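You operate a simulated robot arm through the tools that you are given. There is no shell and no other tool. Be economical: measure what you need, move in short steps, check, and stop when the job is done.

You are at the controls of a simulated two-armed robot. One attempt, no reset.

Task
Load the orange tray for a guest and carry it to the wooden stool.
Fine: the teal soap, the orange comb and the white roll go on it; both hands carry it.

Only the result counts: the job must be done as asked and must still hold three seconds after the hand-in. Knocking over, shifting, dropping, spilling or breaking anything else fails it.

Robot
Two 7-joint arms with two-finger parallel grippers on one trunk, on a base that drives. Base frame: it is fixed to the floor where the robot stands at the start and does not move with it; the origin is under the middle of the robot, x ahead of it, y to its left, z up. Readings come in mm, degrees, newtons and seconds.
The left shoulder is at the start at [60, 143, 926], the right one opposite. With the tool pointing down near the work surface each hand reaches from about 200 to 520 mm from the robot's upright axis, wherever it stands, measured 20 degrees to its own side. Places, roughly: orange tray [600, 400, 700]; wooden stool [500, -300, 600]; cream soap [1250, 750, 1250]. Payload 1.57 kg a hand.
Tool frame (each hand has its own): the origin (TCP) lies between the finger pads and is the grasp point; the fingertips stand 30 mm ahead of it; z points along the fingers, y is the line along which they close. Largest opening 110 mm; finger width 24, thickness 12; the body of the gripper, 48 by 112 mm, starts 78 mm behind the TCP.
Orientation is that of the tool frame in the base frame, as a unit quaternion [x, y, z, w]. With the fingers straight down and closing along the base's y, the tool's x points along the base's -x, its y along +y and its z along -z.

Tools
- The arms move only by the tool nudge_tool. It takes "left_increments", "right_increments" or both (then of equal length, played together; a hand with none holds still); each is a list of rows, each an object of numbers (a shift or turn left out is 0, a gripper value left out holds the last): "dx", "dy", "dz": the shift along the tool's x, y, z in mm; "ax", "ay", "az": the turn, a rotation vector about the tool's x, y, z in degrees; "fingers": the gripper command, from -1 (shut) to 1 (fully open), values between in proportion. In form: [{"dx": .., "dy": .., "dz": .., "ax": .., "ay": .., "az": .., "fingers": ..}, ...]. A call has 1 to 10 rows; each row shifts and turns the commanded pose from where the row before left it, along the tool's axes as they then stand. A row lasts 0.2 s, in which the tool goes at most 50 mm and 8.6 degrees; a call with a longer step from one row to the next is refused whole, and so is a gripper value outside its range. A pose out of reach is approached as far as the arm can. The call stops where the force on the tool passes 40 N (or 10 N more than at its start, if that is more) or the arm is blocked; 0.2 s more then pass. The fingers move at their own pace (about 45 mm/s each) and stop on an object; they squeeze with about 32 N. The grip force told is the motor's: it shows also when the fingers shut on nothing. Time passes only in rows, and 0.2 s behind the last, so rows that do not move let the fingers close. The reply holds the time, the measured pose of the TCP, the force on the tool along the base axes, the opening and the grip force, in the units named above and with some noise, and new pictures: "pictures" is both (left out), scene, wrist or none (wrist: the cameras of the hands that moved).
- Cameras (640 x 400 px; columns grow to the right, rows downward): "scene" is now at [39, -7.7, 1526.2]; the picture's right is [-0.08, -1.00, 0.00], its down [-0.85, 0.07, -0.53] and it looks along [0.53, -0.04, -0.85] (base axes); focal length 268 px, centre (320, 200). "left" rides on the left gripper at [70, -16, -141] in its tool frame; the picture's right is [0.23, 0.97, 0.00], its down [-0.86, 0.20, -0.48] and it looks along [-0.47, 0.11, 0.88] (tool axes); focal length 222 px, centre (320, 200). "right" rides on the right gripper at [70, 16, -141] in its tool frame; the picture's right is [-0.23, 0.97, 0.00], its down [-0.86, -0.20, -0.48] and it looks along [-0.47, -0.11, 0.88] (tool axes); focal length 222 px, centre (320, 200).
- move_column(by): slides the trunk up (or, below 0, down) by that many mm; the arms and the scene camera ride with it, the base frame stays. It gives what a move gives, with no picture.
- steer(legs): drives the robot by 1 to 6 legs, each [ahead, left, turn to the left] in mm, mm and degrees, along the robot's own axes; the way and the turn of a leg run together, so that a leg with both is an arc; at most 1500 mm and 180 degrees a leg. The arms and the cameras ride along, it lands a little off, and it stops where it bumps. It gives what a move gives, and a new picture of the scene camera.
- head_to(pan, tilt): turns the head with the scene camera to pan (to the left, within 86 degrees either way) and tilt (down, from -29 to 69), counted from straight ahead of the robot. It gives what a move gives, and a new picture of the scene camera.
- point_at(camera, pixels): for up to 12 pixels [column, row] of the newest picture of that camera ("zoom" is the newest enlarged one), the place [x, y, z] in the base frame of the surface seen there, good to about 2 mm. The clock stands still meanwhile.
- zoom(camera, box): a new picture of the part [left, top, right, bottom] of that camera's present view, enlarged. The clock stands still meanwhile.
- close_job(): hands the job in; it is judged then, once.

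Work in short steps. Measure before you move; look again where a grasp or a placing could have gone wrong, and mend it. You have 80 turns and 170 pictures in all, those below and enlarged ones among them. Open the grippers and draw the arms clear of the work before you hand the job in, unless the task says otherwise; then end with one line.

The tools are called as name(argument=value, ...) on one line, values as JSON. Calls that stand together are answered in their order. nudge_tool: Moves the arms, as the interface text tells. Its arguments: {"type":"object","properties":{"left_increments":{"type":"array"},"right_increments":{"type":"array"},"pictures":{"type":"string","enum":["both","scene","wrist","none"]}},"required":[]} The other tools are called the same way: move_column (by) slides the trunk up or down; steer (legs) drives the base; head_to (pan, tilt) turns the head that bears the scene camera; point_at (camera, pixels) gives the place of the surface under pixels of a picture; zoom (camera, box) takes an enlarged picture of a part of a camera's view; close_job () hands the job in.

At the start:

```text
time_s: 0.0
left_eef_pos: [431.5, 352.5, 1028.0]
left_orientation: [0.0, 1.0, 0.0, 0.0]
left_force: [-0.1, 0.5, 0.2]
left_gripper_width: 110.1
left_grasp_force: 0.1
right_eef_pos: [450.4, -102.9, 1041.8]
right_orientation: [-0.001, 1.0, -0.001, 0.0]
right_force: [-0.3, 0.3, -0.4]
right_gripper_width: 110.2
right_grasp_force: 0.1
trunk travel left (down, up): [-525.0, 65.0]
robot x, y, heading: [-1.6, -2.2, 0.1]
head pan, tilt: [-4.6, 58.1]
```

scene: 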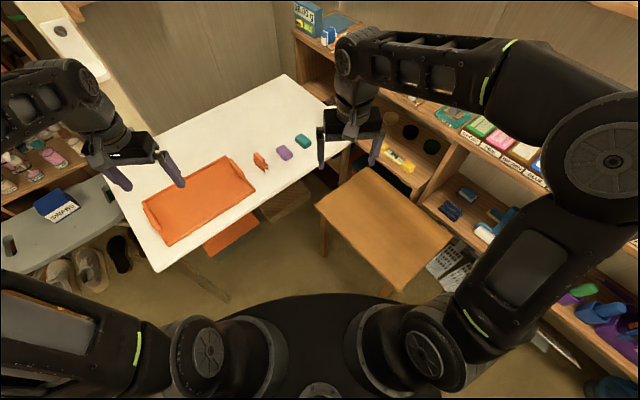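
right: 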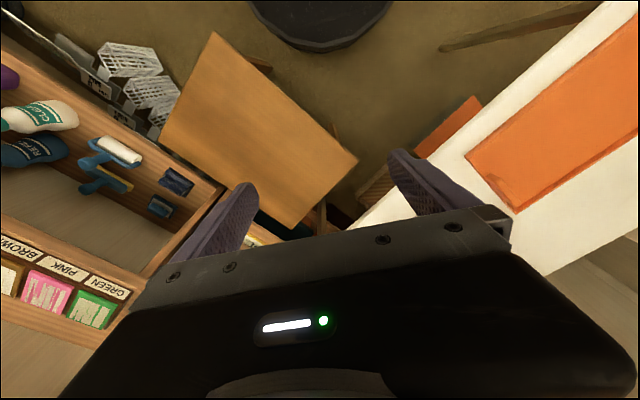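
left: 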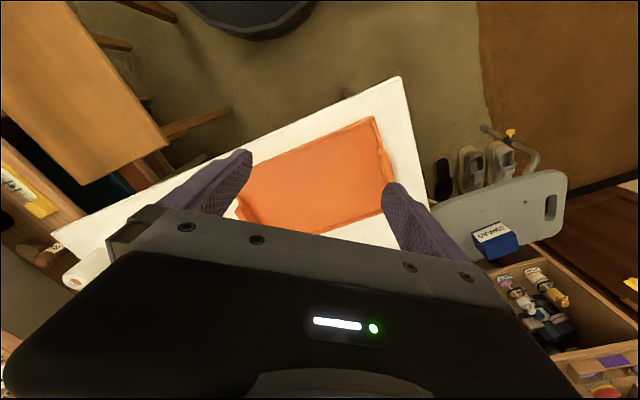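

The scene picture shows the tray at about (200,200), the comb (260,160), purple soap (284,153), teal soap (302,141). I need to find the white roll, so I enlarge the table and the surroundings.

zoom(camera="scene", box=[110, 70, 350, 270])

zoom(camera="scene", box=[290, 0, 640, 220])

point_at(camera="scene", pixels=[[200, 200], [260, 160], [284, 153], [302, 141], [288, 75], [153, 270], [372, 170], [452, 238], [317, 207], [390, 288], [352, 138], [118, 180]])

```text
2.00 times, centred on (230, 170) of scene
```

zoom: 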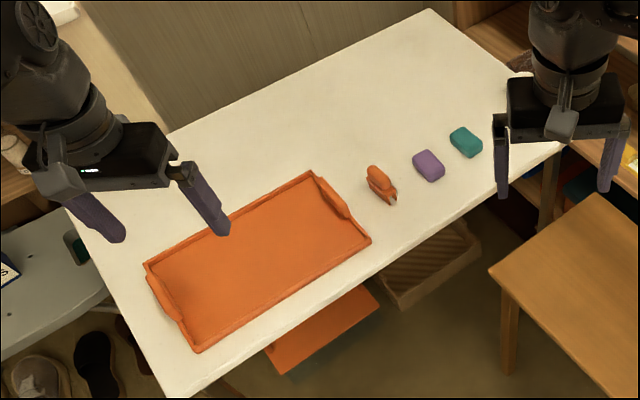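

```text
1.82 times, centred on (465, 110) of scene
```

zoom: 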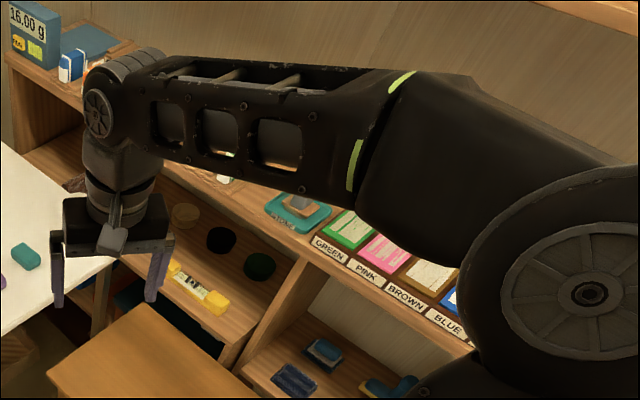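

```text
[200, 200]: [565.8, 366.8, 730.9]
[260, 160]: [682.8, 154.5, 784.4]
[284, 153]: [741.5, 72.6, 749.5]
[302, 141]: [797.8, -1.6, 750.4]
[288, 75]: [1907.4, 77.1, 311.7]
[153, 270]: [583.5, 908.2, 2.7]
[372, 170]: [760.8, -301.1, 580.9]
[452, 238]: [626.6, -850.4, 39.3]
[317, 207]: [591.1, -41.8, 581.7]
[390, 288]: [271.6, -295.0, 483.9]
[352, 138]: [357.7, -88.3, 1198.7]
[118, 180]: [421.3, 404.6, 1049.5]
```

The roll is not on the table. I turn the head to look for it.

head_to(pan=-50, tilt=45)

head_to(pan=50, tilt=45)

head_to(pan=0, tilt=15)

```text
time_s: 1.1
left_eef_pos: [431.2, 352.1, 1028.4]
left_orientation: [0.0, 1.0, 0.0, 0.0]
left_force: [0.3, -0.4, 0.2]
left_gripper_width: 109.9
left_grasp_force: 0.1
right_eef_pos: [448.2, -103.9, 1042.5]
right_orientation: [0.0, 1.0, 0.0, 0.0]
right_force: [0.2, 0.1, 0.3]
right_gripper_width: 110.1
right_grasp_force: 0.1
trunk travel left (down, up): [-525.0, 65.0]
robot x, y, heading: [3.4, 7.2, -0.2]
head pan, tilt: [-50.0, 45.0]
```

scene: 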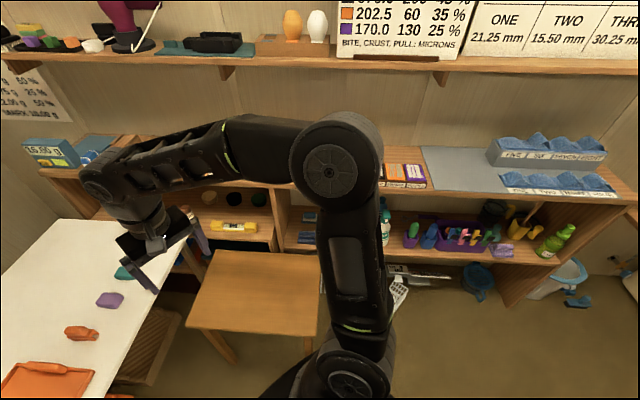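

```text
time_s: 2.9
left_eef_pos: [432.2, 352.3, 1027.6]
left_orientation: [0.0, 1.0, 0.0, 0.0]
left_force: [1.3, 0.1, 0.1]
left_gripper_width: 110.2
left_grasp_force: 0.2
right_eef_pos: [449.2, -102.9, 1042.3]
right_orientation: [0.001, 1.0, 0.0, 0.0]
right_force: [-0.1, -0.3, -0.8]
right_gripper_width: 110.0
right_grasp_force: 0.0
trunk travel left (down, up): [-525.0, 65.0]
robot x, y, heading: [1.7, 6.8, -0.1]
head pan, tilt: [50.0, 45.0]
```

scene: 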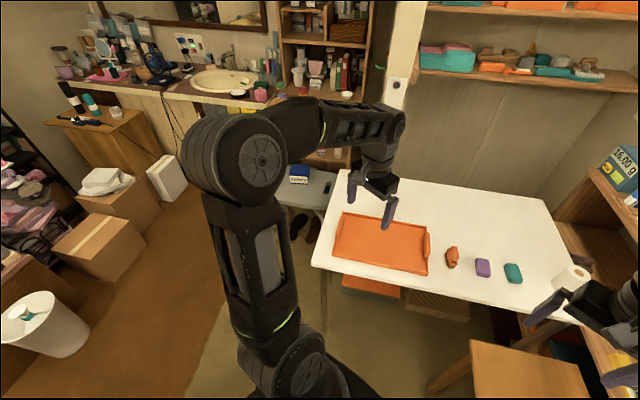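

```text
time_s: 4.1
left_eef_pos: [432.2, 352.4, 1028.5]
left_orientation: [0.0, 1.0, -0.001, 0.001]
left_force: [0.4, -0.6, -1.0]
left_gripper_width: 110.1
left_grasp_force: 0.0
right_eef_pos: [449.7, -102.1, 1043.2]
right_orientation: [0.001, 1.0, 0.001, 0.0]
right_force: [-0.4, 0.0, 0.7]
right_gripper_width: 109.8
right_grasp_force: 0.1
trunk travel left (down, up): [-525.0, 65.0]
robot x, y, heading: [1.0, 0.5, -0.1]
head pan, tilt: [0.0, 15.0]
```

scene: 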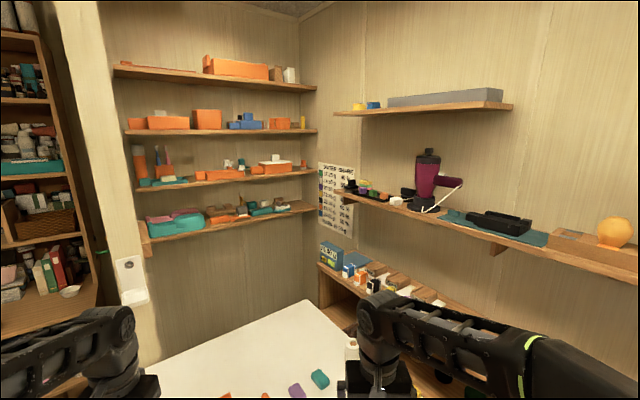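

The white roll stands at the right end of the table, at (572,278) in the left-panned picture. I raise the right hand out of view a little and look with a pan of 15.

nudge_tool(right_increments=[{"dy": -45}, {"dy": -45}, {"dy": -45}, {"dx": 40, "dy": -20}, {"dx": 40}], pictures="none")

head_to(pan=14, tilt=50)

```text
time_s: 5.3
left_eef_pos: [430.9, 352.5, 1028.8]
left_orientation: [0.0, 1.0, 0.0, 0.0]
left_force: [-0.2, -0.9, -0.5]
left_gripper_width: 110.2
left_grasp_force: 0.0
right_eef_pos: [366.6, -260.4, 1042.1]
right_orientation: [0.001, 1.0, 0.0, 0.0]
right_force: [1.0, -0.2, 1.0]
right_gripper_width: 109.9
right_grasp_force: 0.1
trunk travel left (down, up): [-525.0, 65.0]
robot x, y, heading: [3.4, 2.5, -0.0]
head pan, tilt: [0.0, 15.0]
```

```text
time_s: 6.3
left_eef_pos: [430.9, 351.3, 1029.3]
left_orientation: [0.0, 1.0, 0.0, 0.0]
left_force: [0.4, 0.2, -0.3]
left_gripper_width: 110.0
left_grasp_force: 0.1
right_eef_pos: [368.4, -258.5, 1043.4]
right_orientation: [0.0, 1.0, 0.001, -0.001]
right_force: [-0.2, 0.1, 0.1]
right_gripper_width: 109.8
right_grasp_force: 0.1
trunk travel left (down, up): [-525.0, 65.0]
robot x, y, heading: [-1.3, 0.4, -0.1]
head pan, tilt: [14.0, 50.0]
```

scene: 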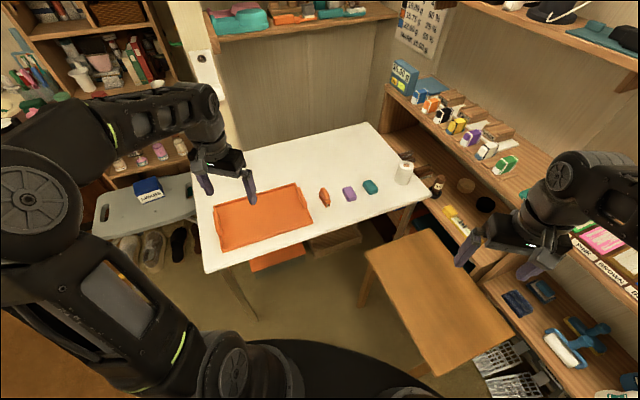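

Now everything is visible: roll at (404,173), teal soap (370,187), comb (324,197), tray corners. I zoom in on the table and the stool to measure them.

zoom(camera="scene", box=[190, 110, 440, 280])

point_at(camera="scene", pixels=[[367, 124], [430, 197], [207, 271], [198, 200], [366, 249], [425, 231], [508, 318], [435, 372], [405, 163], [404, 180], [270, 215], [420, 290]])

```text
2.35 times, centred on (315, 195) of scene
```

zoom: 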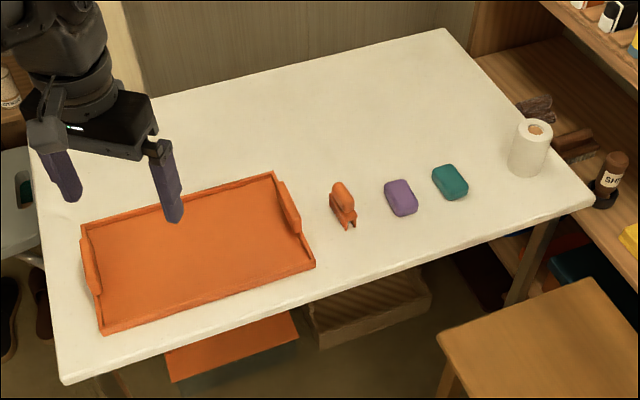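

```text
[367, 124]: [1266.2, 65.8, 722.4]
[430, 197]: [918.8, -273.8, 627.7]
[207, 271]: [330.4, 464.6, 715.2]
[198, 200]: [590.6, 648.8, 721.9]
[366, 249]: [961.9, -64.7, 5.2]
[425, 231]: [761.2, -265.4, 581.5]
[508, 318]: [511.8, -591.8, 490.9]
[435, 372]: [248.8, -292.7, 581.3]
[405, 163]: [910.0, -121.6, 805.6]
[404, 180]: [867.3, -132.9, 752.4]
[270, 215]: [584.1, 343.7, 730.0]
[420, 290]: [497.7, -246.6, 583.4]
```

I measure the object details in the enlarged picture.

point_at(camera="zoom", pixels=[[82, 229], [273, 174], [314, 266], [102, 331], [290, 208], [90, 268], [280, 183], [298, 232], [200, 250], [84, 245], [100, 290], [200, 197]])

point_at(camera="zoom", pixels=[[342, 192], [344, 212], [351, 226], [334, 184], [332, 208], [450, 181], [436, 170], [467, 190], [455, 199], [447, 165], [400, 197], [536, 130]])

point_at(camera="zoom", pixels=[[518, 124], [552, 130], [510, 168], [526, 178], [543, 172], [593, 197], [447, 30], [62, 382], [436, 338], [589, 280], [440, 220], [600, 340]])

```text
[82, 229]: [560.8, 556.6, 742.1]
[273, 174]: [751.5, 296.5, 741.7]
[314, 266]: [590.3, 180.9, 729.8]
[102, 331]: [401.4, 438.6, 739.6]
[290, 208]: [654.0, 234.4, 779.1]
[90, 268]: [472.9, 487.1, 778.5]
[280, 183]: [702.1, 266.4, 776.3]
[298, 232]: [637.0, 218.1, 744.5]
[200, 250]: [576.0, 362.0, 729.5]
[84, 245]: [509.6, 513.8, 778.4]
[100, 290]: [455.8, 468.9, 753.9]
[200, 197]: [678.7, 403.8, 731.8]
```

```text
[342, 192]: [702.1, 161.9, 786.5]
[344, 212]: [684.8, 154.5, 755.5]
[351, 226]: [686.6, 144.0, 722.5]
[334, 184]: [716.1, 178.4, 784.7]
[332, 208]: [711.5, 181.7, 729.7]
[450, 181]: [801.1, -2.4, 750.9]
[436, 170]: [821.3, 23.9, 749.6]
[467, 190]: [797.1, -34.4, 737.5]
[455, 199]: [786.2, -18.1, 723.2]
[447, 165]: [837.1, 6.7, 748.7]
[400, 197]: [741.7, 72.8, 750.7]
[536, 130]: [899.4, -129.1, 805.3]
```

```text
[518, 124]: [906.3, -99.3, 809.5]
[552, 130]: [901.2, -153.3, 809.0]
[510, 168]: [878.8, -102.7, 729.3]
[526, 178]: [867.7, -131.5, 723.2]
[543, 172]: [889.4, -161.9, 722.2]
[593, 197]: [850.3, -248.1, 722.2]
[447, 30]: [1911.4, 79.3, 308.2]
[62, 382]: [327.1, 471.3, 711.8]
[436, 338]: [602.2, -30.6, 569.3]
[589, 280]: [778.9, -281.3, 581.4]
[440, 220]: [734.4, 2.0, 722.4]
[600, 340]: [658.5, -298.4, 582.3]
```

Table top is z≈722, stool top z≈582, and the tray is aligned with the table edge (heading ≈36°). I check the size of my own base (dark disc near (270,350)) before driving.

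point_at(camera="scene", pixels=[[250, 342], [300, 350], [330, 375], [360, 388], [280, 380], [340, 300], [200, 330]])

zoom(camera="scene", box=[300, 160, 420, 235])

```text
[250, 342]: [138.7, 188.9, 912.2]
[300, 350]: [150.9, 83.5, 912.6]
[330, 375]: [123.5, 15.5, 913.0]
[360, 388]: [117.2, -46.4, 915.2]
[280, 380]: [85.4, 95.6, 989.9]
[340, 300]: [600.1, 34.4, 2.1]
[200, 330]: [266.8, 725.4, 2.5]
```

```text
5.33 times, centred on (360, 198) of scene
```

zoom: 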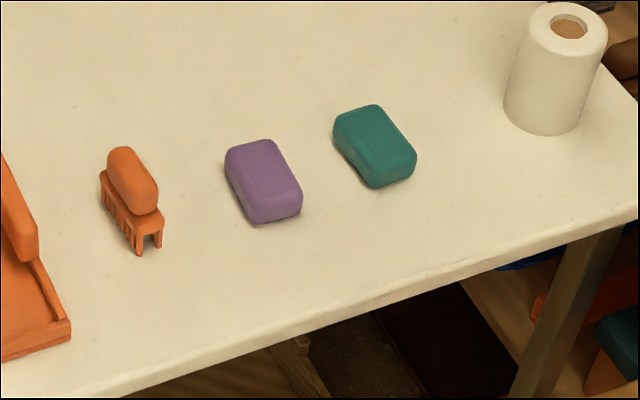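

The dark disc there is the shoulder plate at z≈912. The wrist pictures show the floor base's edge at left (255,38); I measure it.

point_at(camera="left", pixels=[[255, 35], [200, 15], [310, 12], [255, 5], [370, 150], [250, 75]])

point_at(camera="right", pixels=[[320, 40], [260, 20], [385, 15], [320, 10], [530, 30]])

```text
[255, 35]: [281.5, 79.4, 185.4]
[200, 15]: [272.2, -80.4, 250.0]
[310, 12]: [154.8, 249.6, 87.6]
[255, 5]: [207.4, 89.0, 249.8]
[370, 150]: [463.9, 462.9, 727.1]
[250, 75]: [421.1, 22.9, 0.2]
```

```text
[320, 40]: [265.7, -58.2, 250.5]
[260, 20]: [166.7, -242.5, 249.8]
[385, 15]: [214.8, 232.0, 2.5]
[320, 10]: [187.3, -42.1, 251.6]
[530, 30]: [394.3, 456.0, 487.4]
```

The base is a cylinder of radius ≈290 and height 250. Standing at about (220,105) with heading 36° clears table and stool and serves both picking (facing table) and placing (facing stool), so I drive there.

steer(legs=[[220, 105, 0], [0, 0, 36]])

head_to(pan=-10, tilt=58)

```text
time_s: 9.8
left_eef_pos: [360.5, 642.9, 1028.7]
left_orientation: [-0.313, 0.95, 0.0, 0.0]
left_force: [0.1, 1.2, -0.2]
left_gripper_width: 110.1
left_grasp_force: 0.1
right_eef_pos: [670.5, 113.5, 1042.6]
right_orientation: [-0.312, 0.95, 0.001, -0.001]
right_force: [-0.6, 0.4, 0.1]
right_gripper_width: 110.0
right_grasp_force: 0.0
trunk travel left (down, up): [-525.0, 65.0]
robot x, y, heading: [222.1, 102.8, 36.4]
head pan, tilt: [14.0, 50.0]
```

scene: 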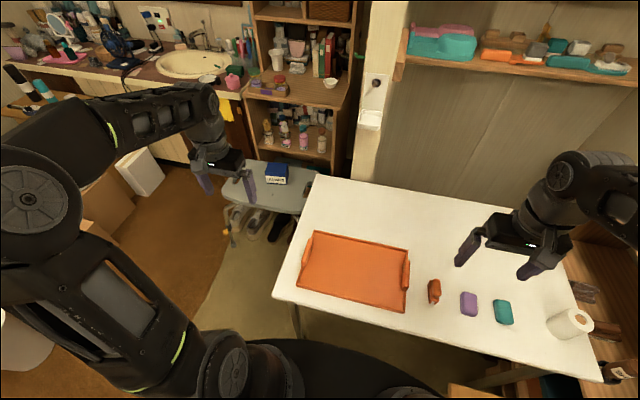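

```text
time_s: 10.7
left_eef_pos: [358.6, 643.5, 1028.6]
left_orientation: [-0.312, 0.95, 0.0, 0.001]
left_force: [-0.5, 1.0, -0.3]
left_gripper_width: 110.4
left_grasp_force: 0.1
right_eef_pos: [671.9, 112.7, 1042.6]
right_orientation: [-0.312, 0.95, 0.0, -0.001]
right_force: [-0.6, 1.5, 0.4]
right_gripper_width: 110.0
right_grasp_force: 0.0
trunk travel left (down, up): [-525.0, 65.0]
robot x, y, heading: [226.9, 103.9, 36.6]
head pan, tilt: [-10.0, 58.0]
```

scene: 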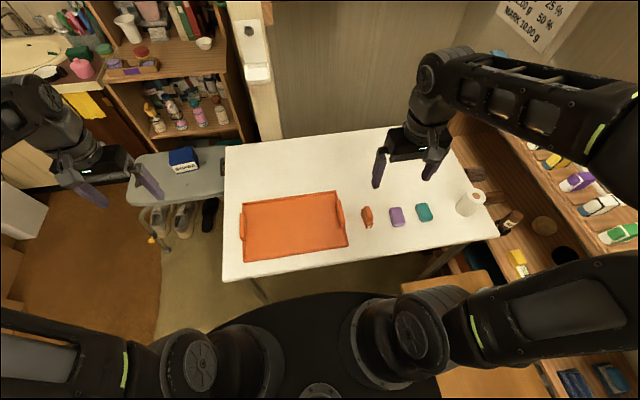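

Robot stands well. I measure comb and soap accurately in an enlarged view.

zoom(camera="scene", box=[340, 180, 500, 260])

```text
4.00 times, centred on (420, 220) of scene
```

zoom: 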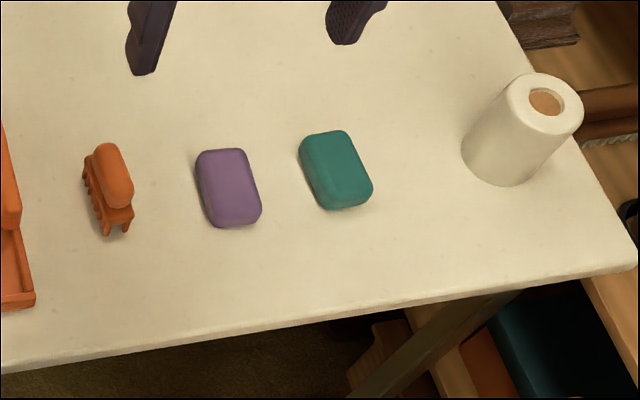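

point_at(camera="zoom", pixels=[[107, 145], [120, 205], [98, 172], [128, 172], [113, 175], [104, 232], [126, 228], [85, 165]])

point_at(camera="zoom", pixels=[[305, 140], [345, 134], [367, 185], [330, 203], [302, 160], [318, 202], [355, 160], [335, 168], [518, 93], [580, 105], [545, 74], [546, 130]])

```text
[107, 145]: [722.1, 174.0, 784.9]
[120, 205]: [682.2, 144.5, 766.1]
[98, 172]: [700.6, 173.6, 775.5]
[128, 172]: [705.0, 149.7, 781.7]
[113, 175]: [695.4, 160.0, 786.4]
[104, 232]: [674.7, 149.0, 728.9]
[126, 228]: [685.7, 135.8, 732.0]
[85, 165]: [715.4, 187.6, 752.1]
```

```text
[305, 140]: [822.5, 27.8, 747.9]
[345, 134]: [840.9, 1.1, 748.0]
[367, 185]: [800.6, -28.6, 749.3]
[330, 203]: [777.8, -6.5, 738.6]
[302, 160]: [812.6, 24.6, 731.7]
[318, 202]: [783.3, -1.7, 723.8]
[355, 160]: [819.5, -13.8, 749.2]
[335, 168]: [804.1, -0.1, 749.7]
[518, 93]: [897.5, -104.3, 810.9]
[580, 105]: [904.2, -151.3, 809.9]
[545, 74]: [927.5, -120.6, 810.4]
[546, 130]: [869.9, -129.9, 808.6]
```

Comb axis lies along my heading (centre ≈(701,160), handle z 764–786, about 24 wide), and the soap is likewise aligned, centre (810,0). I bring the right hand above the comb with the fingers partly closed.

nudge_tool(right_increments=[{"dx": -26, "dy": 10.4, "fingers": 0.1}, {"dx": -25.5, "dy": 10.4}, {"dz": 46}, {"dz": 46}, {"dz": 46}, {}], pictures="wrist")

```text
time_s: 12.1
left_eef_pos: [359.9, 642.5, 1028.9]
left_orientation: [-0.311, 0.95, 0.0, -0.001]
left_force: [0.0, 0.2, -0.4]
left_gripper_width: 110.1
left_grasp_force: 0.0
right_eef_pos: [698.0, 160.2, 905.9]
right_orientation: [-0.312, 0.95, 0.001, 0.0]
right_force: [-0.7, -0.5, 0.9]
right_gripper_width: 60.5
right_grasp_force: 0.0
trunk travel left (down, up): [-525.0, 65.0]
robot x, y, heading: [223.0, 102.2, 36.5]
head pan, tilt: [-10.0, 58.0]
```

right: 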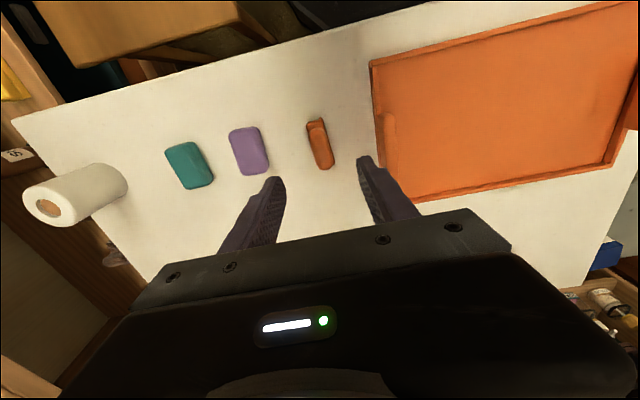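

The comb (320,143) sits between the fingers. I lower to z≈771 and close.

nudge_tool(right_increments=[{"dx": -2, "dz": 45}, {"dz": 45}, {"dz": 30}, {"dz": 15}, {"fingers": -1}, {"fingers": -1}, {"fingers": -1}, {"fingers": -1}], pictures="both")

```text
time_s: 13.9
left_eef_pos: [359.5, 642.7, 1028.6]
left_orientation: [-0.312, 0.95, 0.0, 0.0]
left_force: [0.4, -0.2, -0.6]
left_gripper_width: 110.0
left_grasp_force: 0.0
right_eef_pos: [702.0, 160.0, 771.4]
right_orientation: [-0.312, 0.95, 0.0, -0.001]
right_force: [-0.6, -0.3, -0.2]
right_gripper_width: 22.7
right_grasp_force: 28.6
trunk travel left (down, up): [-525.0, 65.0]
robot x, y, heading: [221.4, 98.0, 36.5]
head pan, tilt: [-10.0, 58.0]
```

scene: 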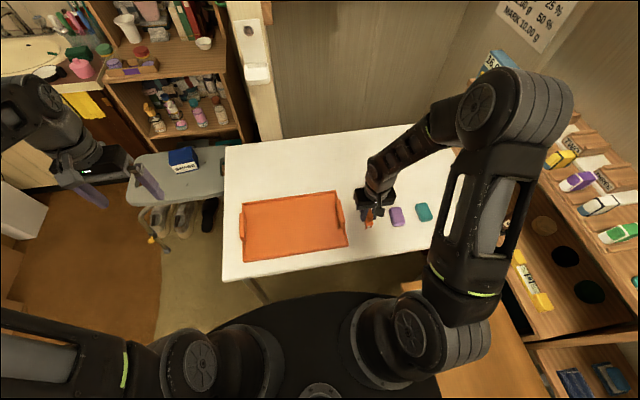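
right: 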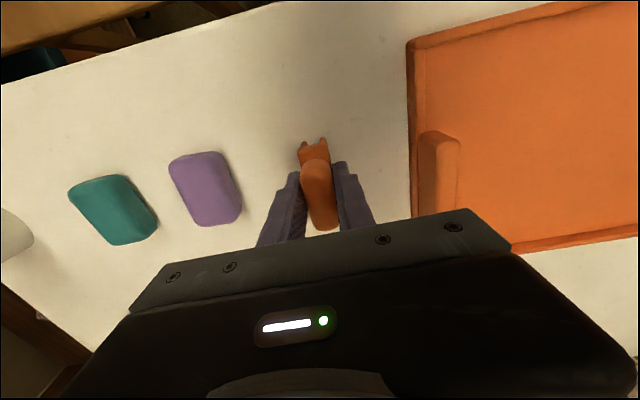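

Comb is held (22.7 mm, 28.6 N). I lift it 100 mm and carry it over to the tray at (591,293).

nudge_tool(right_increments=[{"dz": -30}, {"dz": -35}, {"dz": -35}, {"dx": 2.5, "dy": 43.2}, {"dx": 2.5, "dy": 43.2}, {"dx": 2.5, "dy": 43.2}, {"dx": 3, "dy": 43.3}, {"dz": 35}, {"dz": 32}], pictures="both")

```text
time_s: 15.9
left_eef_pos: [359.9, 642.3, 1027.8]
left_orientation: [-0.313, 0.95, -0.001, 0.0]
left_force: [0.0, 0.4, 0.1]
left_gripper_width: 110.1
left_grasp_force: 0.1
right_eef_pos: [589.9, 292.9, 804.7]
right_orientation: [-0.311, 0.95, 0.0, 0.0]
right_force: [0.5, 0.9, -0.2]
right_gripper_width: 22.4
right_grasp_force: 32.0
trunk travel left (down, up): [-525.0, 65.0]
robot x, y, heading: [223.2, 101.1, 36.5]
head pan, tilt: [-10.0, 58.0]
```

scene: 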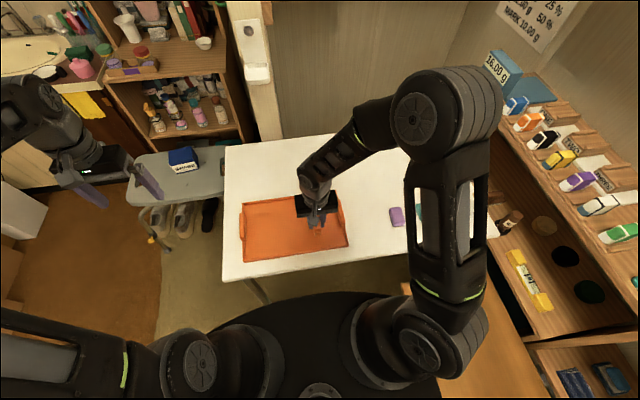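
right: 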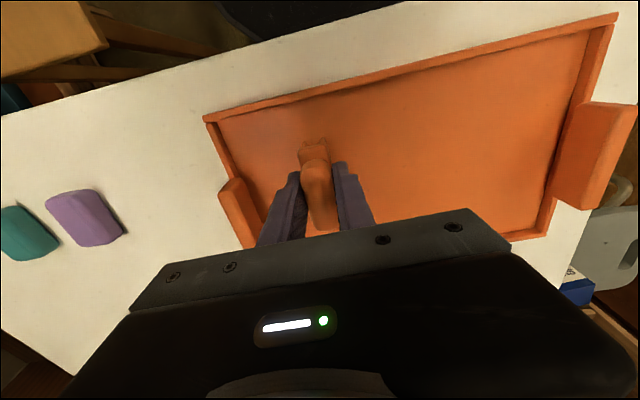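

The comb hangs over the tray's near-right part. I lower to z≈780 and release with a small opening, then rise.

nudge_tool(right_increments=[{"dz": 14}, {"dz": 9}, {"dz": 1}, {"fingers": -0.2}, {}, {"dz": -30}, {"dz": -45}, {"dz": -45}], pictures="both")

```text
time_s: 17.7
left_eef_pos: [359.4, 642.6, 1029.4]
left_orientation: [-0.313, 0.95, 0.0, 0.0]
left_force: [0.4, -0.3, 0.3]
left_gripper_width: 110.0
left_grasp_force: 0.1
right_eef_pos: [591.2, 292.4, 900.4]
right_orientation: [-0.312, 0.95, 0.0, 0.0]
right_force: [-0.3, -0.7, -0.1]
right_gripper_width: 43.9
right_grasp_force: 0.0
trunk travel left (down, up): [-525.0, 65.0]
robot x, y, heading: [215.6, 103.9, 36.2]
head pan, tilt: [-10.0, 58.0]
```

scene: 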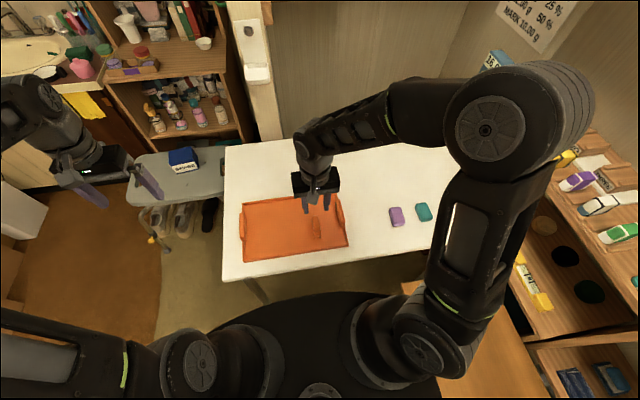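
right: 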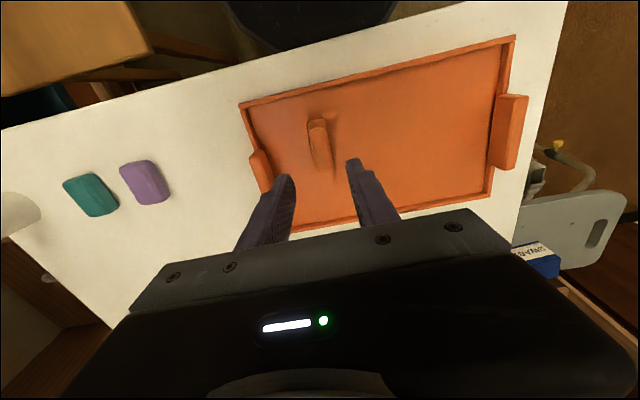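

The comb stands in the tray. Next I go across to above the teal soap at (810,0).

nudge_tool(right_increments=[{"dy": -45.7, "fingers": 0.1}, {"dy": -45.7}, {"dy": -45.7}, {"dy": -45.7}, {"dy": -45.7}, {"dy": -45.7}, {"dy": -45.7}, {"dy": -45.7, "dx": -2.6}, {"dz": 40}, {"dz": 40}], pictures="both")

```text
time_s: 19.9
left_eef_pos: [361.3, 641.1, 1029.3]
left_orientation: [-0.312, 0.95, 0.0, 0.0]
left_force: [-0.6, 0.8, -0.2]
left_gripper_width: 109.9
left_grasp_force: 0.1
right_eef_pos: [809.9, 1.0, 817.3]
right_orientation: [-0.312, 0.95, 0.0, 0.0]
right_force: [1.0, 0.4, 0.9]
right_gripper_width: 60.6
right_grasp_force: 0.0
trunk travel left (down, up): [-525.0, 65.0]
robot x, y, heading: [221.3, 101.2, 36.2]
head pan, tilt: [-10.0, 58.0]
```

scene: 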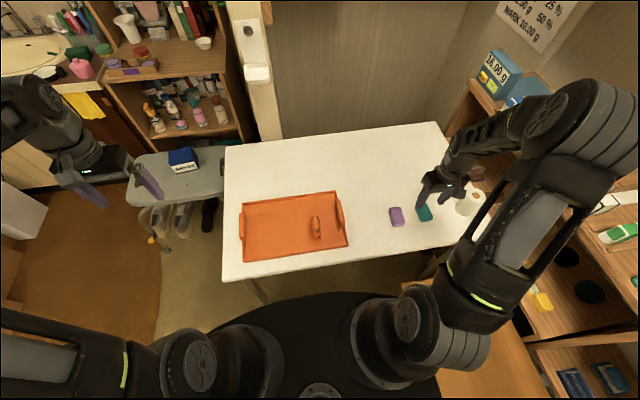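
right: 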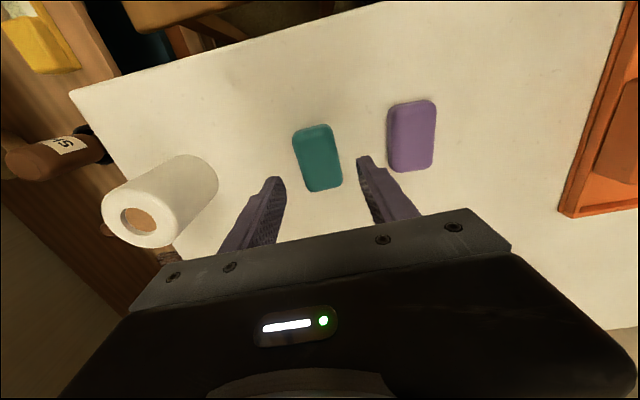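

The soap (317,157) is centred between the fingers, and the roll and purple soap are clear. I lower to z≈755 and close.

nudge_tool(right_increments=[{"dz": 40}, {"dz": 22}, {"fingers": -1}, {"fingers": -1}, {"fingers": -1}, {"dz": -30}, {"dz": -45}, {"dz": -45}], pictures="wrist")

```text
time_s: 21.7
left_eef_pos: [360.1, 642.5, 1028.5]
left_orientation: [-0.312, 0.95, -0.001, 0.0]
left_force: [-0.6, -0.2, -0.5]
left_gripper_width: 110.0
left_grasp_force: 0.1
right_eef_pos: [809.9, 1.0, 877.9]
right_orientation: [-0.312, 0.95, 0.0, 0.001]
right_force: [0.4, -0.6, -1.2]
right_gripper_width: 40.9
right_grasp_force: 31.9
trunk travel left (down, up): [-525.0, 65.0]
robot x, y, heading: [218.8, 103.1, 36.6]
head pan, tilt: [-10.0, 58.0]
```

right: 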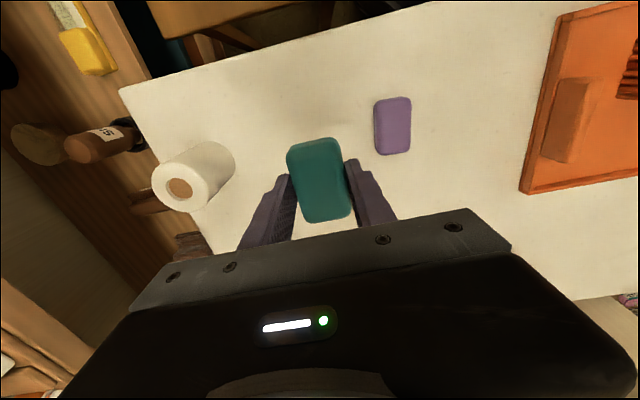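

Soap held (41 mm, 32 N). I carry it over the tray to (508,406).

nudge_tool(right_increments=[{"dy": 46}, {"dy": 46}, {"dy": 46}, {"dy": 46}, {"dy": 46}, {"dy": 46}, {"dy": 46}, {"dy": 46}, {"dy": 46}, {"dy": 46}], pictures="none")

nudge_tool(right_increments=[{"dx": 3, "dy": 45}, {"dz": 40}, {"dz": 30}, {"dz": 10}], pictures="both")

```text
time_s: 23.9
left_eef_pos: [359.5, 641.6, 1028.4]
left_orientation: [-0.312, 0.95, 0.0, 0.0]
left_force: [1.3, -0.5, 0.5]
left_gripper_width: 110.1
left_grasp_force: 0.1
right_eef_pos: [536.8, 371.3, 875.7]
right_orientation: [-0.311, 0.95, -0.001, 0.0]
right_force: [0.1, -0.4, -0.6]
right_gripper_width: 41.3
right_grasp_force: 32.1
trunk travel left (down, up): [-525.0, 65.0]
robot x, y, heading: [220.0, 104.8, 36.1]
head pan, tilt: [-10.0, 58.0]
```

```text
time_s: 24.9
left_eef_pos: [359.8, 641.7, 1028.4]
left_orientation: [-0.313, 0.95, 0.0, 0.001]
left_force: [-0.2, 0.9, 0.0]
left_gripper_width: 109.7
left_grasp_force: 0.0
right_eef_pos: [507.8, 407.1, 797.4]
right_orientation: [-0.312, 0.95, 0.0, 0.001]
right_force: [-0.1, -0.7, -0.9]
right_gripper_width: 41.0
right_grasp_force: 32.3
trunk travel left (down, up): [-525.0, 65.0]
robot x, y, heading: [218.2, 105.7, 36.3]
head pan, tilt: [-10.0, 58.0]
```

scene: 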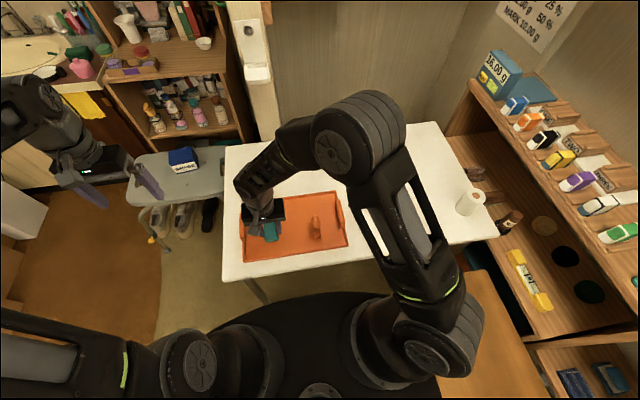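
right: 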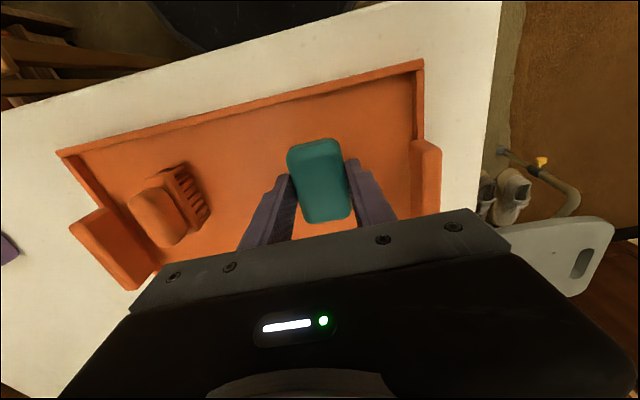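

Soap is above the tray's near-left part. I lower to z≈764, release, rise.

nudge_tool(right_increments=[{"dz": 20}, {"dz": 10}, {"dz": 3.5}, {"fingers": 0.05}, {}, {"dz": -35}, {"dz": -45}, {"dz": -45}, {"dz": -20}], pictures="wrist")

```text
time_s: 26.9
left_eef_pos: [359.9, 642.9, 1028.6]
left_orientation: [-0.313, 0.95, 0.0, 0.0]
left_force: [0.3, 0.5, 0.1]
left_gripper_width: 109.9
left_grasp_force: 0.1
right_eef_pos: [506.6, 407.4, 908.2]
right_orientation: [-0.313, 0.95, 0.0, 0.0]
right_force: [0.3, 1.1, -0.5]
right_gripper_width: 57.8
right_grasp_force: 0.1
trunk travel left (down, up): [-525.0, 65.0]
robot x, y, heading: [225.1, 103.4, 36.7]
head pan, tilt: [-10.0, 58.0]
```

right: 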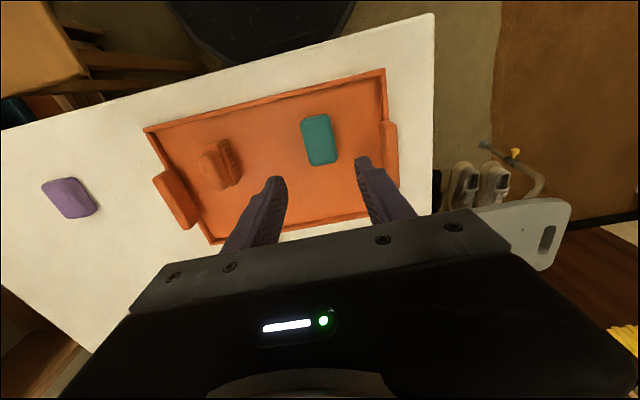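

Soap rests in the tray. Now to the roll at (899,-127), high above first.

nudge_tool(right_increments=[{"dy": -47.3, "fingers": 0.6}, {"dy": -47.3}, {"dy": -47.3}, {"dy": -47.3}, {"dy": -47.3}, {"dy": -47.3}, {"dy": -47.3}, {"dy": -47.3}, {"dy": -47.3}, {"dy": -47.3}], pictures="none")

nudge_tool(right_increments=[{"dy": -47.3}, {"dy": -47.3}, {"dy": -47.3}, {"dy": -47.3, "dx": 1}, {}], pictures="both")

```text
time_s: 29.1
left_eef_pos: [360.6, 642.4, 1028.7]
left_orientation: [-0.312, 0.95, 0.0, -0.001]
left_force: [-0.9, -0.2, 0.3]
left_gripper_width: 109.9
left_grasp_force: 0.0
right_eef_pos: [789.3, 22.4, 906.9]
right_orientation: [-0.314, 0.95, 0.0, -0.001]
right_force: [0.0, 0.8, 0.1]
right_gripper_width: 88.0
right_grasp_force: 0.1
trunk travel left (down, up): [-525.0, 65.0]
robot x, y, heading: [221.8, 102.8, 36.5]
head pan, tilt: [-10.0, 58.0]
```

```text
time_s: 30.3
left_eef_pos: [359.1, 643.7, 1028.0]
left_orientation: [-0.312, 0.95, -0.001, 0.0]
left_force: [1.0, 0.3, -0.8]
left_gripper_width: 110.0
left_grasp_force: 0.0
right_eef_pos: [898.8, -128.9, 912.3]
right_orientation: [-0.312, 0.95, 0.001, 0.001]
right_force: [0.9, 0.1, -0.2]
right_gripper_width: 88.1
right_grasp_force: 0.0
trunk travel left (down, up): [-525.0, 65.0]
robot x, y, heading: [215.0, 101.4, 36.3]
head pan, tilt: [-10.0, 58.0]
```

scene: 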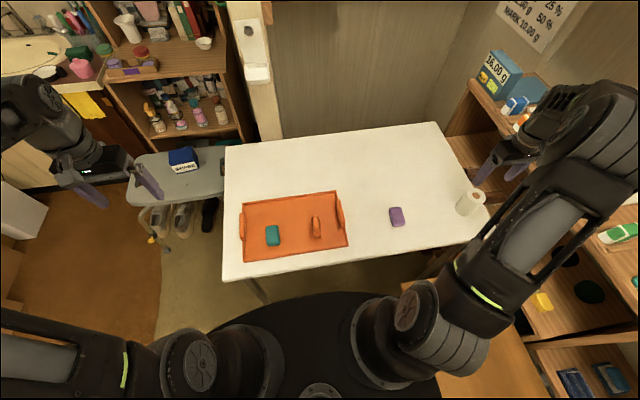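
right: 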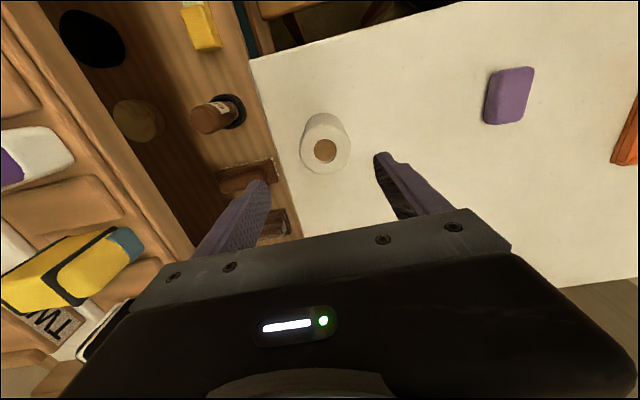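

The roll (325,145) lies between the fingers. I measure the roll top and nearby shelf objects before lowering.

point_at(camera="right", pixels=[[326, 118], [303, 150], [349, 145], [326, 170], [215, 118], [250, 175], [135, 245], [180, 240], [120, 180], [275, 225], [40, 130], [270, 200]])

```text
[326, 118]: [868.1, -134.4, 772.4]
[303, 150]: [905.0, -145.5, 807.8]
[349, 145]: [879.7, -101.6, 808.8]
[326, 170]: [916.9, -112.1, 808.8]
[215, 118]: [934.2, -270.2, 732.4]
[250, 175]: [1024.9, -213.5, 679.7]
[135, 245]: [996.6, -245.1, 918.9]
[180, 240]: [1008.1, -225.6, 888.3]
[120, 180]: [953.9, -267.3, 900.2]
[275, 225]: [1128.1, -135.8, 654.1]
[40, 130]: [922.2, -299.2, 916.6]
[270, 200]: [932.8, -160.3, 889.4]
```

Nearest shelf edge is ~90 mm outside the gripper, so it is clear. I lower to z≈786 and close on the roll.

nudge_tool(right_increments=[{"dz": 40}, {"dz": 40}, {"dz": 30}, {"dz": 16}, {"fingers": -1}, {"fingers": -1}, {"fingers": -1}, {"fingers": -1}], pictures="both")

```text
time_s: 32.1
left_eef_pos: [360.0, 641.1, 1028.4]
left_orientation: [-0.312, 0.95, 0.001, 0.0]
left_force: [0.6, 0.8, -0.1]
left_gripper_width: 109.9
left_grasp_force: 0.1
right_eef_pos: [900.4, -128.0, 781.8]
right_orientation: [-0.313, 0.95, 0.0, -0.001]
right_force: [-0.5, 0.5, 0.6]
right_gripper_width: 58.9
right_grasp_force: 32.2
trunk travel left (down, up): [-525.0, 65.0]
robot x, y, heading: [224.7, 101.6, 36.4]
head pan, tilt: [-10.0, 58.0]
```

scene: 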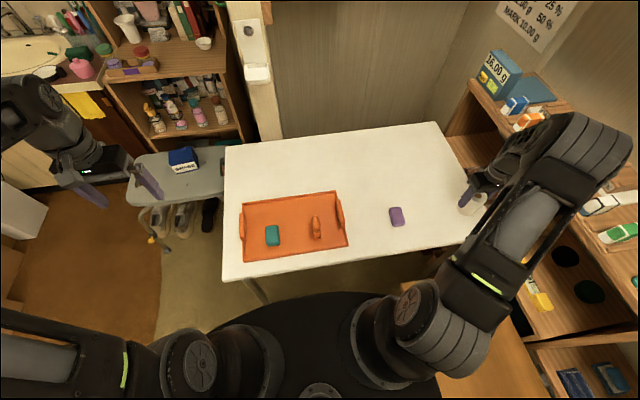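
right: 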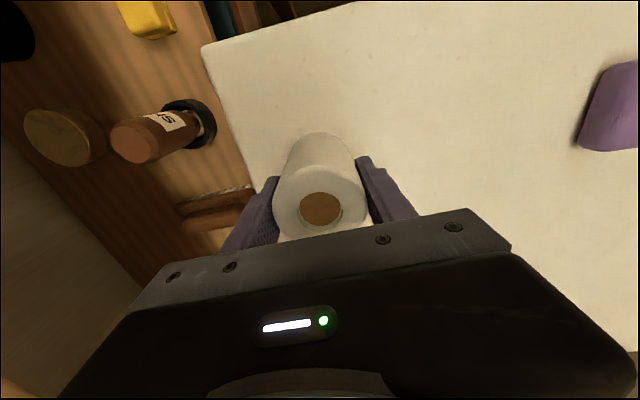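

Roll held (58.9 mm, 32 N). I lift and carry it over to the tray at (603,387).

nudge_tool(right_increments=[{"dz": -30}, {"dz": -40}, {"dz": -40}, {"dy": 45}, {"dy": 45}, {"dy": 45}, {"dy": 45}, {"dy": 45}, {"dy": 45}, {"dy": 45}], pictures="none")

nudge_tool(right_increments=[{"dx": -11, "dy": 46}, {"dx": -11, "dy": 46}, {"dx": -11, "dy": 46}, {"dx": -11, "dy": 46}, {"dx": -11, "dy": 46}, {"dx": -11, "dy": 46}, {"dz": 40}, {"dz": 30}], pictures="both")

```text
time_s: 34.3
left_eef_pos: [360.7, 642.5, 1028.6]
left_orientation: [-0.311, 0.95, 0.0, 0.0]
left_force: [0.1, 0.5, -0.2]
left_gripper_width: 110.0
left_grasp_force: 0.0
right_eef_pos: [712.2, 126.1, 892.6]
right_orientation: [-0.312, 0.95, 0.0, 0.001]
right_force: [-1.0, 0.2, -1.3]
right_gripper_width: 59.0
right_grasp_force: 32.3
trunk travel left (down, up): [-525.0, 65.0]
robot x, y, heading: [216.4, 102.5, 36.1]
head pan, tilt: [-10.0, 58.0]
```

```text
time_s: 36.1
left_eef_pos: [359.6, 643.5, 1029.3]
left_orientation: [-0.312, 0.95, 0.0, 0.0]
left_force: [-0.5, -0.1, -0.3]
left_gripper_width: 109.9
left_grasp_force: 0.1
right_eef_pos: [602.9, 386.3, 822.3]
right_orientation: [-0.313, 0.95, 0.0, 0.0]
right_force: [-0.2, 0.3, -0.5]
right_gripper_width: 58.8
right_grasp_force: 32.0
trunk travel left (down, up): [-525.0, 65.0]
robot x, y, heading: [222.5, 107.5, 36.6]
head pan, tilt: [-10.0, 58.0]
```

scene: 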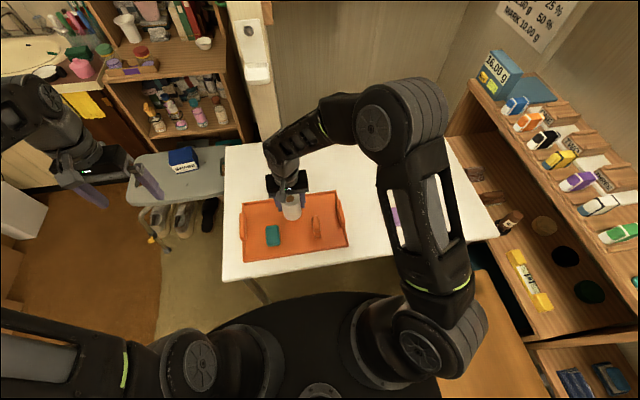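
right: 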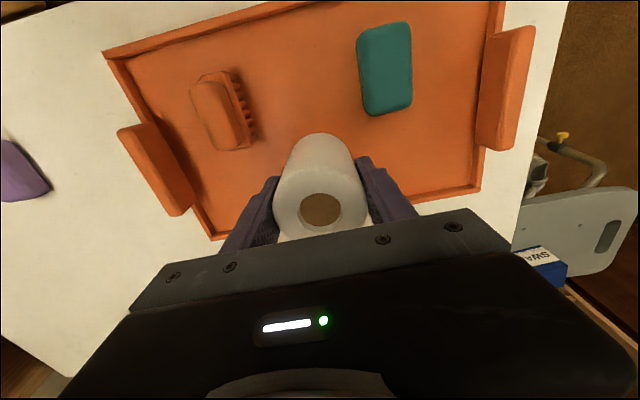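

Roll hangs over the tray's back middle. I lower to z≈791, release, and rise.

nudge_tool(right_increments=[{"dz": 18}, {"dz": 10}, {"dz": 3}, {"fingers": 0.45}, {}, {"dz": -40}, {"dz": -45}, {"dz": -40}], pictures="both")

```text
time_s: 37.9
left_eef_pos: [360.7, 642.0, 1028.7]
left_orientation: [-0.312, 0.95, 0.001, 0.0]
left_force: [0.3, -0.2, 0.0]
left_gripper_width: 110.0
left_grasp_force: 0.0
right_eef_pos: [603.5, 386.8, 916.1]
right_orientation: [-0.312, 0.95, -0.001, 0.0]
right_force: [-0.6, -0.1, -0.1]
right_gripper_width: 79.9
right_grasp_force: 0.0
trunk travel left (down, up): [-525.0, 65.0]
robot x, y, heading: [223.8, 103.9, 36.4]
head pan, tilt: [-10.0, 58.0]
```

scene: 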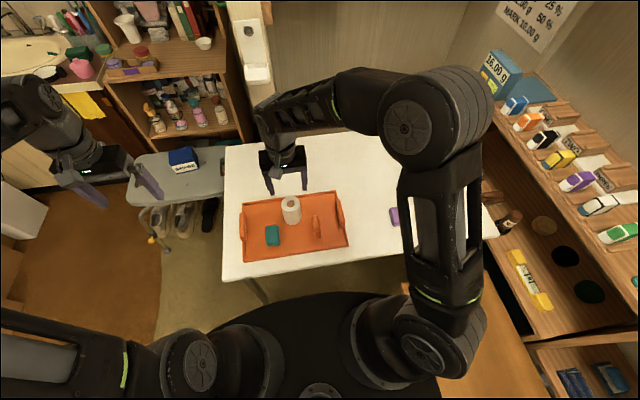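
right: 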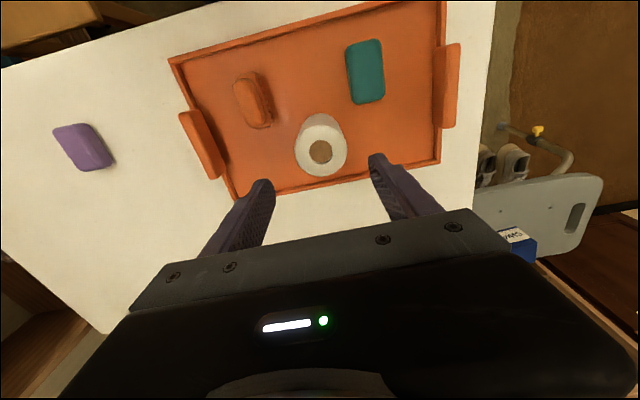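

All three items are in the tray. Now I measure both handles in an enlarged view.

zoom(camera="scene", box=[225, 180, 365, 270])

```text
4.44 times, centred on (295, 225) of scene
```

zoom: 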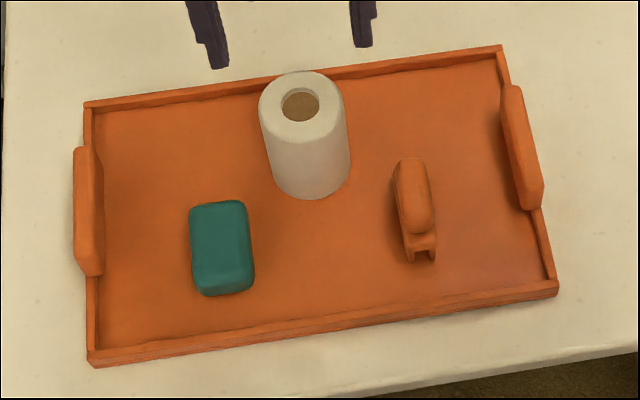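

point_at(camera="zoom", pixels=[[88, 150], [90, 210], [92, 268], [78, 210], [100, 210], [510, 92], [520, 145], [533, 200], [510, 145], [531, 145], [103, 250], [76, 250]])

```text
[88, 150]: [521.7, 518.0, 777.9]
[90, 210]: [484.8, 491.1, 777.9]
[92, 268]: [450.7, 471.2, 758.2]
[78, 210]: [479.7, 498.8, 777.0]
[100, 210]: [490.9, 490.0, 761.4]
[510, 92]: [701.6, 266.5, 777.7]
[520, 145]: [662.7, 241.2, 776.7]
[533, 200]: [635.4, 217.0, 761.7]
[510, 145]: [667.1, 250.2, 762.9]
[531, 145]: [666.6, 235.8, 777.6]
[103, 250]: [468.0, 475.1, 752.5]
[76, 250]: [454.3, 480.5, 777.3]
```

Handles: left centre ≈(485,494.6), right ≈(668,243), tops z 778, ~14 thick. I move both hands above them at z≈880.

nudge_tool(left_increments=[{"dx": -3, "dy": -38.6, "fingers": 0}, {"dx": -3, "dy": -38.6}, {"dx": -3, "dy": -38.6}, {"dx": -2, "dy": -38.6}, {"dx": -2, "dy": -38.6}, {"dz": 48}, {"dz": 50}, {"dz": 50}], right_increments=[{"dx": 7, "dy": -31, "fingers": 0}, {"dx": 7, "dy": -31}, {"dx": 7, "dy": -31}, {"dx": 6.5, "dy": -31}, {"dx": 6, "dy": -29.9}, {"dz": 12}, {"dz": 12}, {"dz": 12}], pictures="both")

```text
time_s: 39.7
left_eef_pos: [485.2, 495.2, 879.8]
left_orientation: [-0.313, 0.95, 0.0, 0.001]
left_force: [-0.1, 0.5, -0.4]
left_gripper_width: 55.0
left_grasp_force: 0.1
right_eef_pos: [667.3, 243.8, 879.2]
right_orientation: [-0.312, 0.95, 0.0, 0.0]
right_force: [0.3, 0.6, 0.6]
right_gripper_width: 55.1
right_grasp_force: 0.1
trunk travel left (down, up): [-525.0, 65.0]
robot x, y, heading: [221.0, 101.4, 36.3]
head pan, tilt: [-10.0, 58.0]
```

scene: 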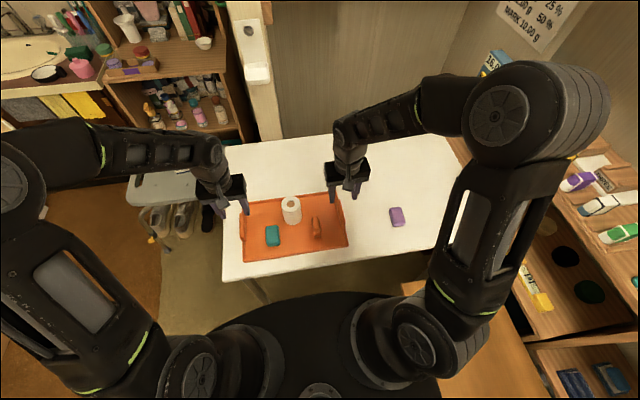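
right: 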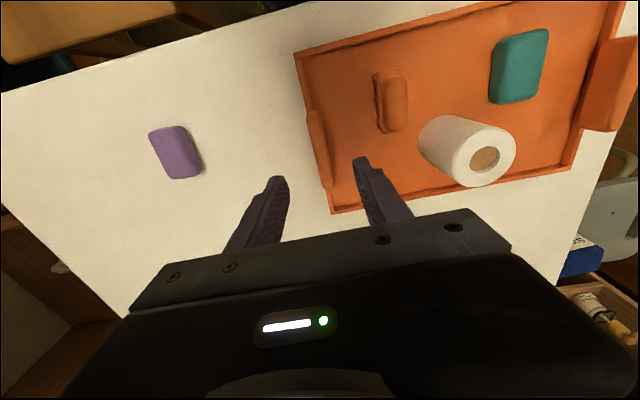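
left: 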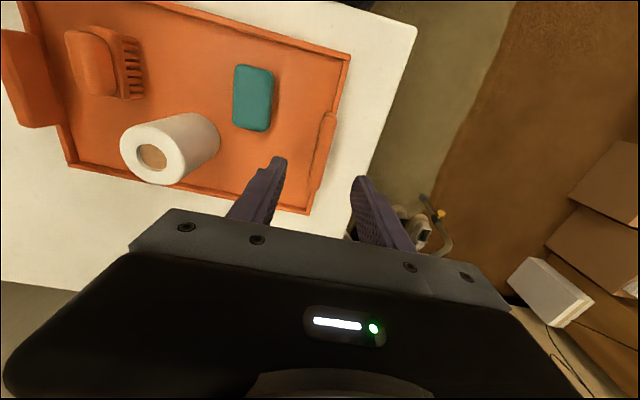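

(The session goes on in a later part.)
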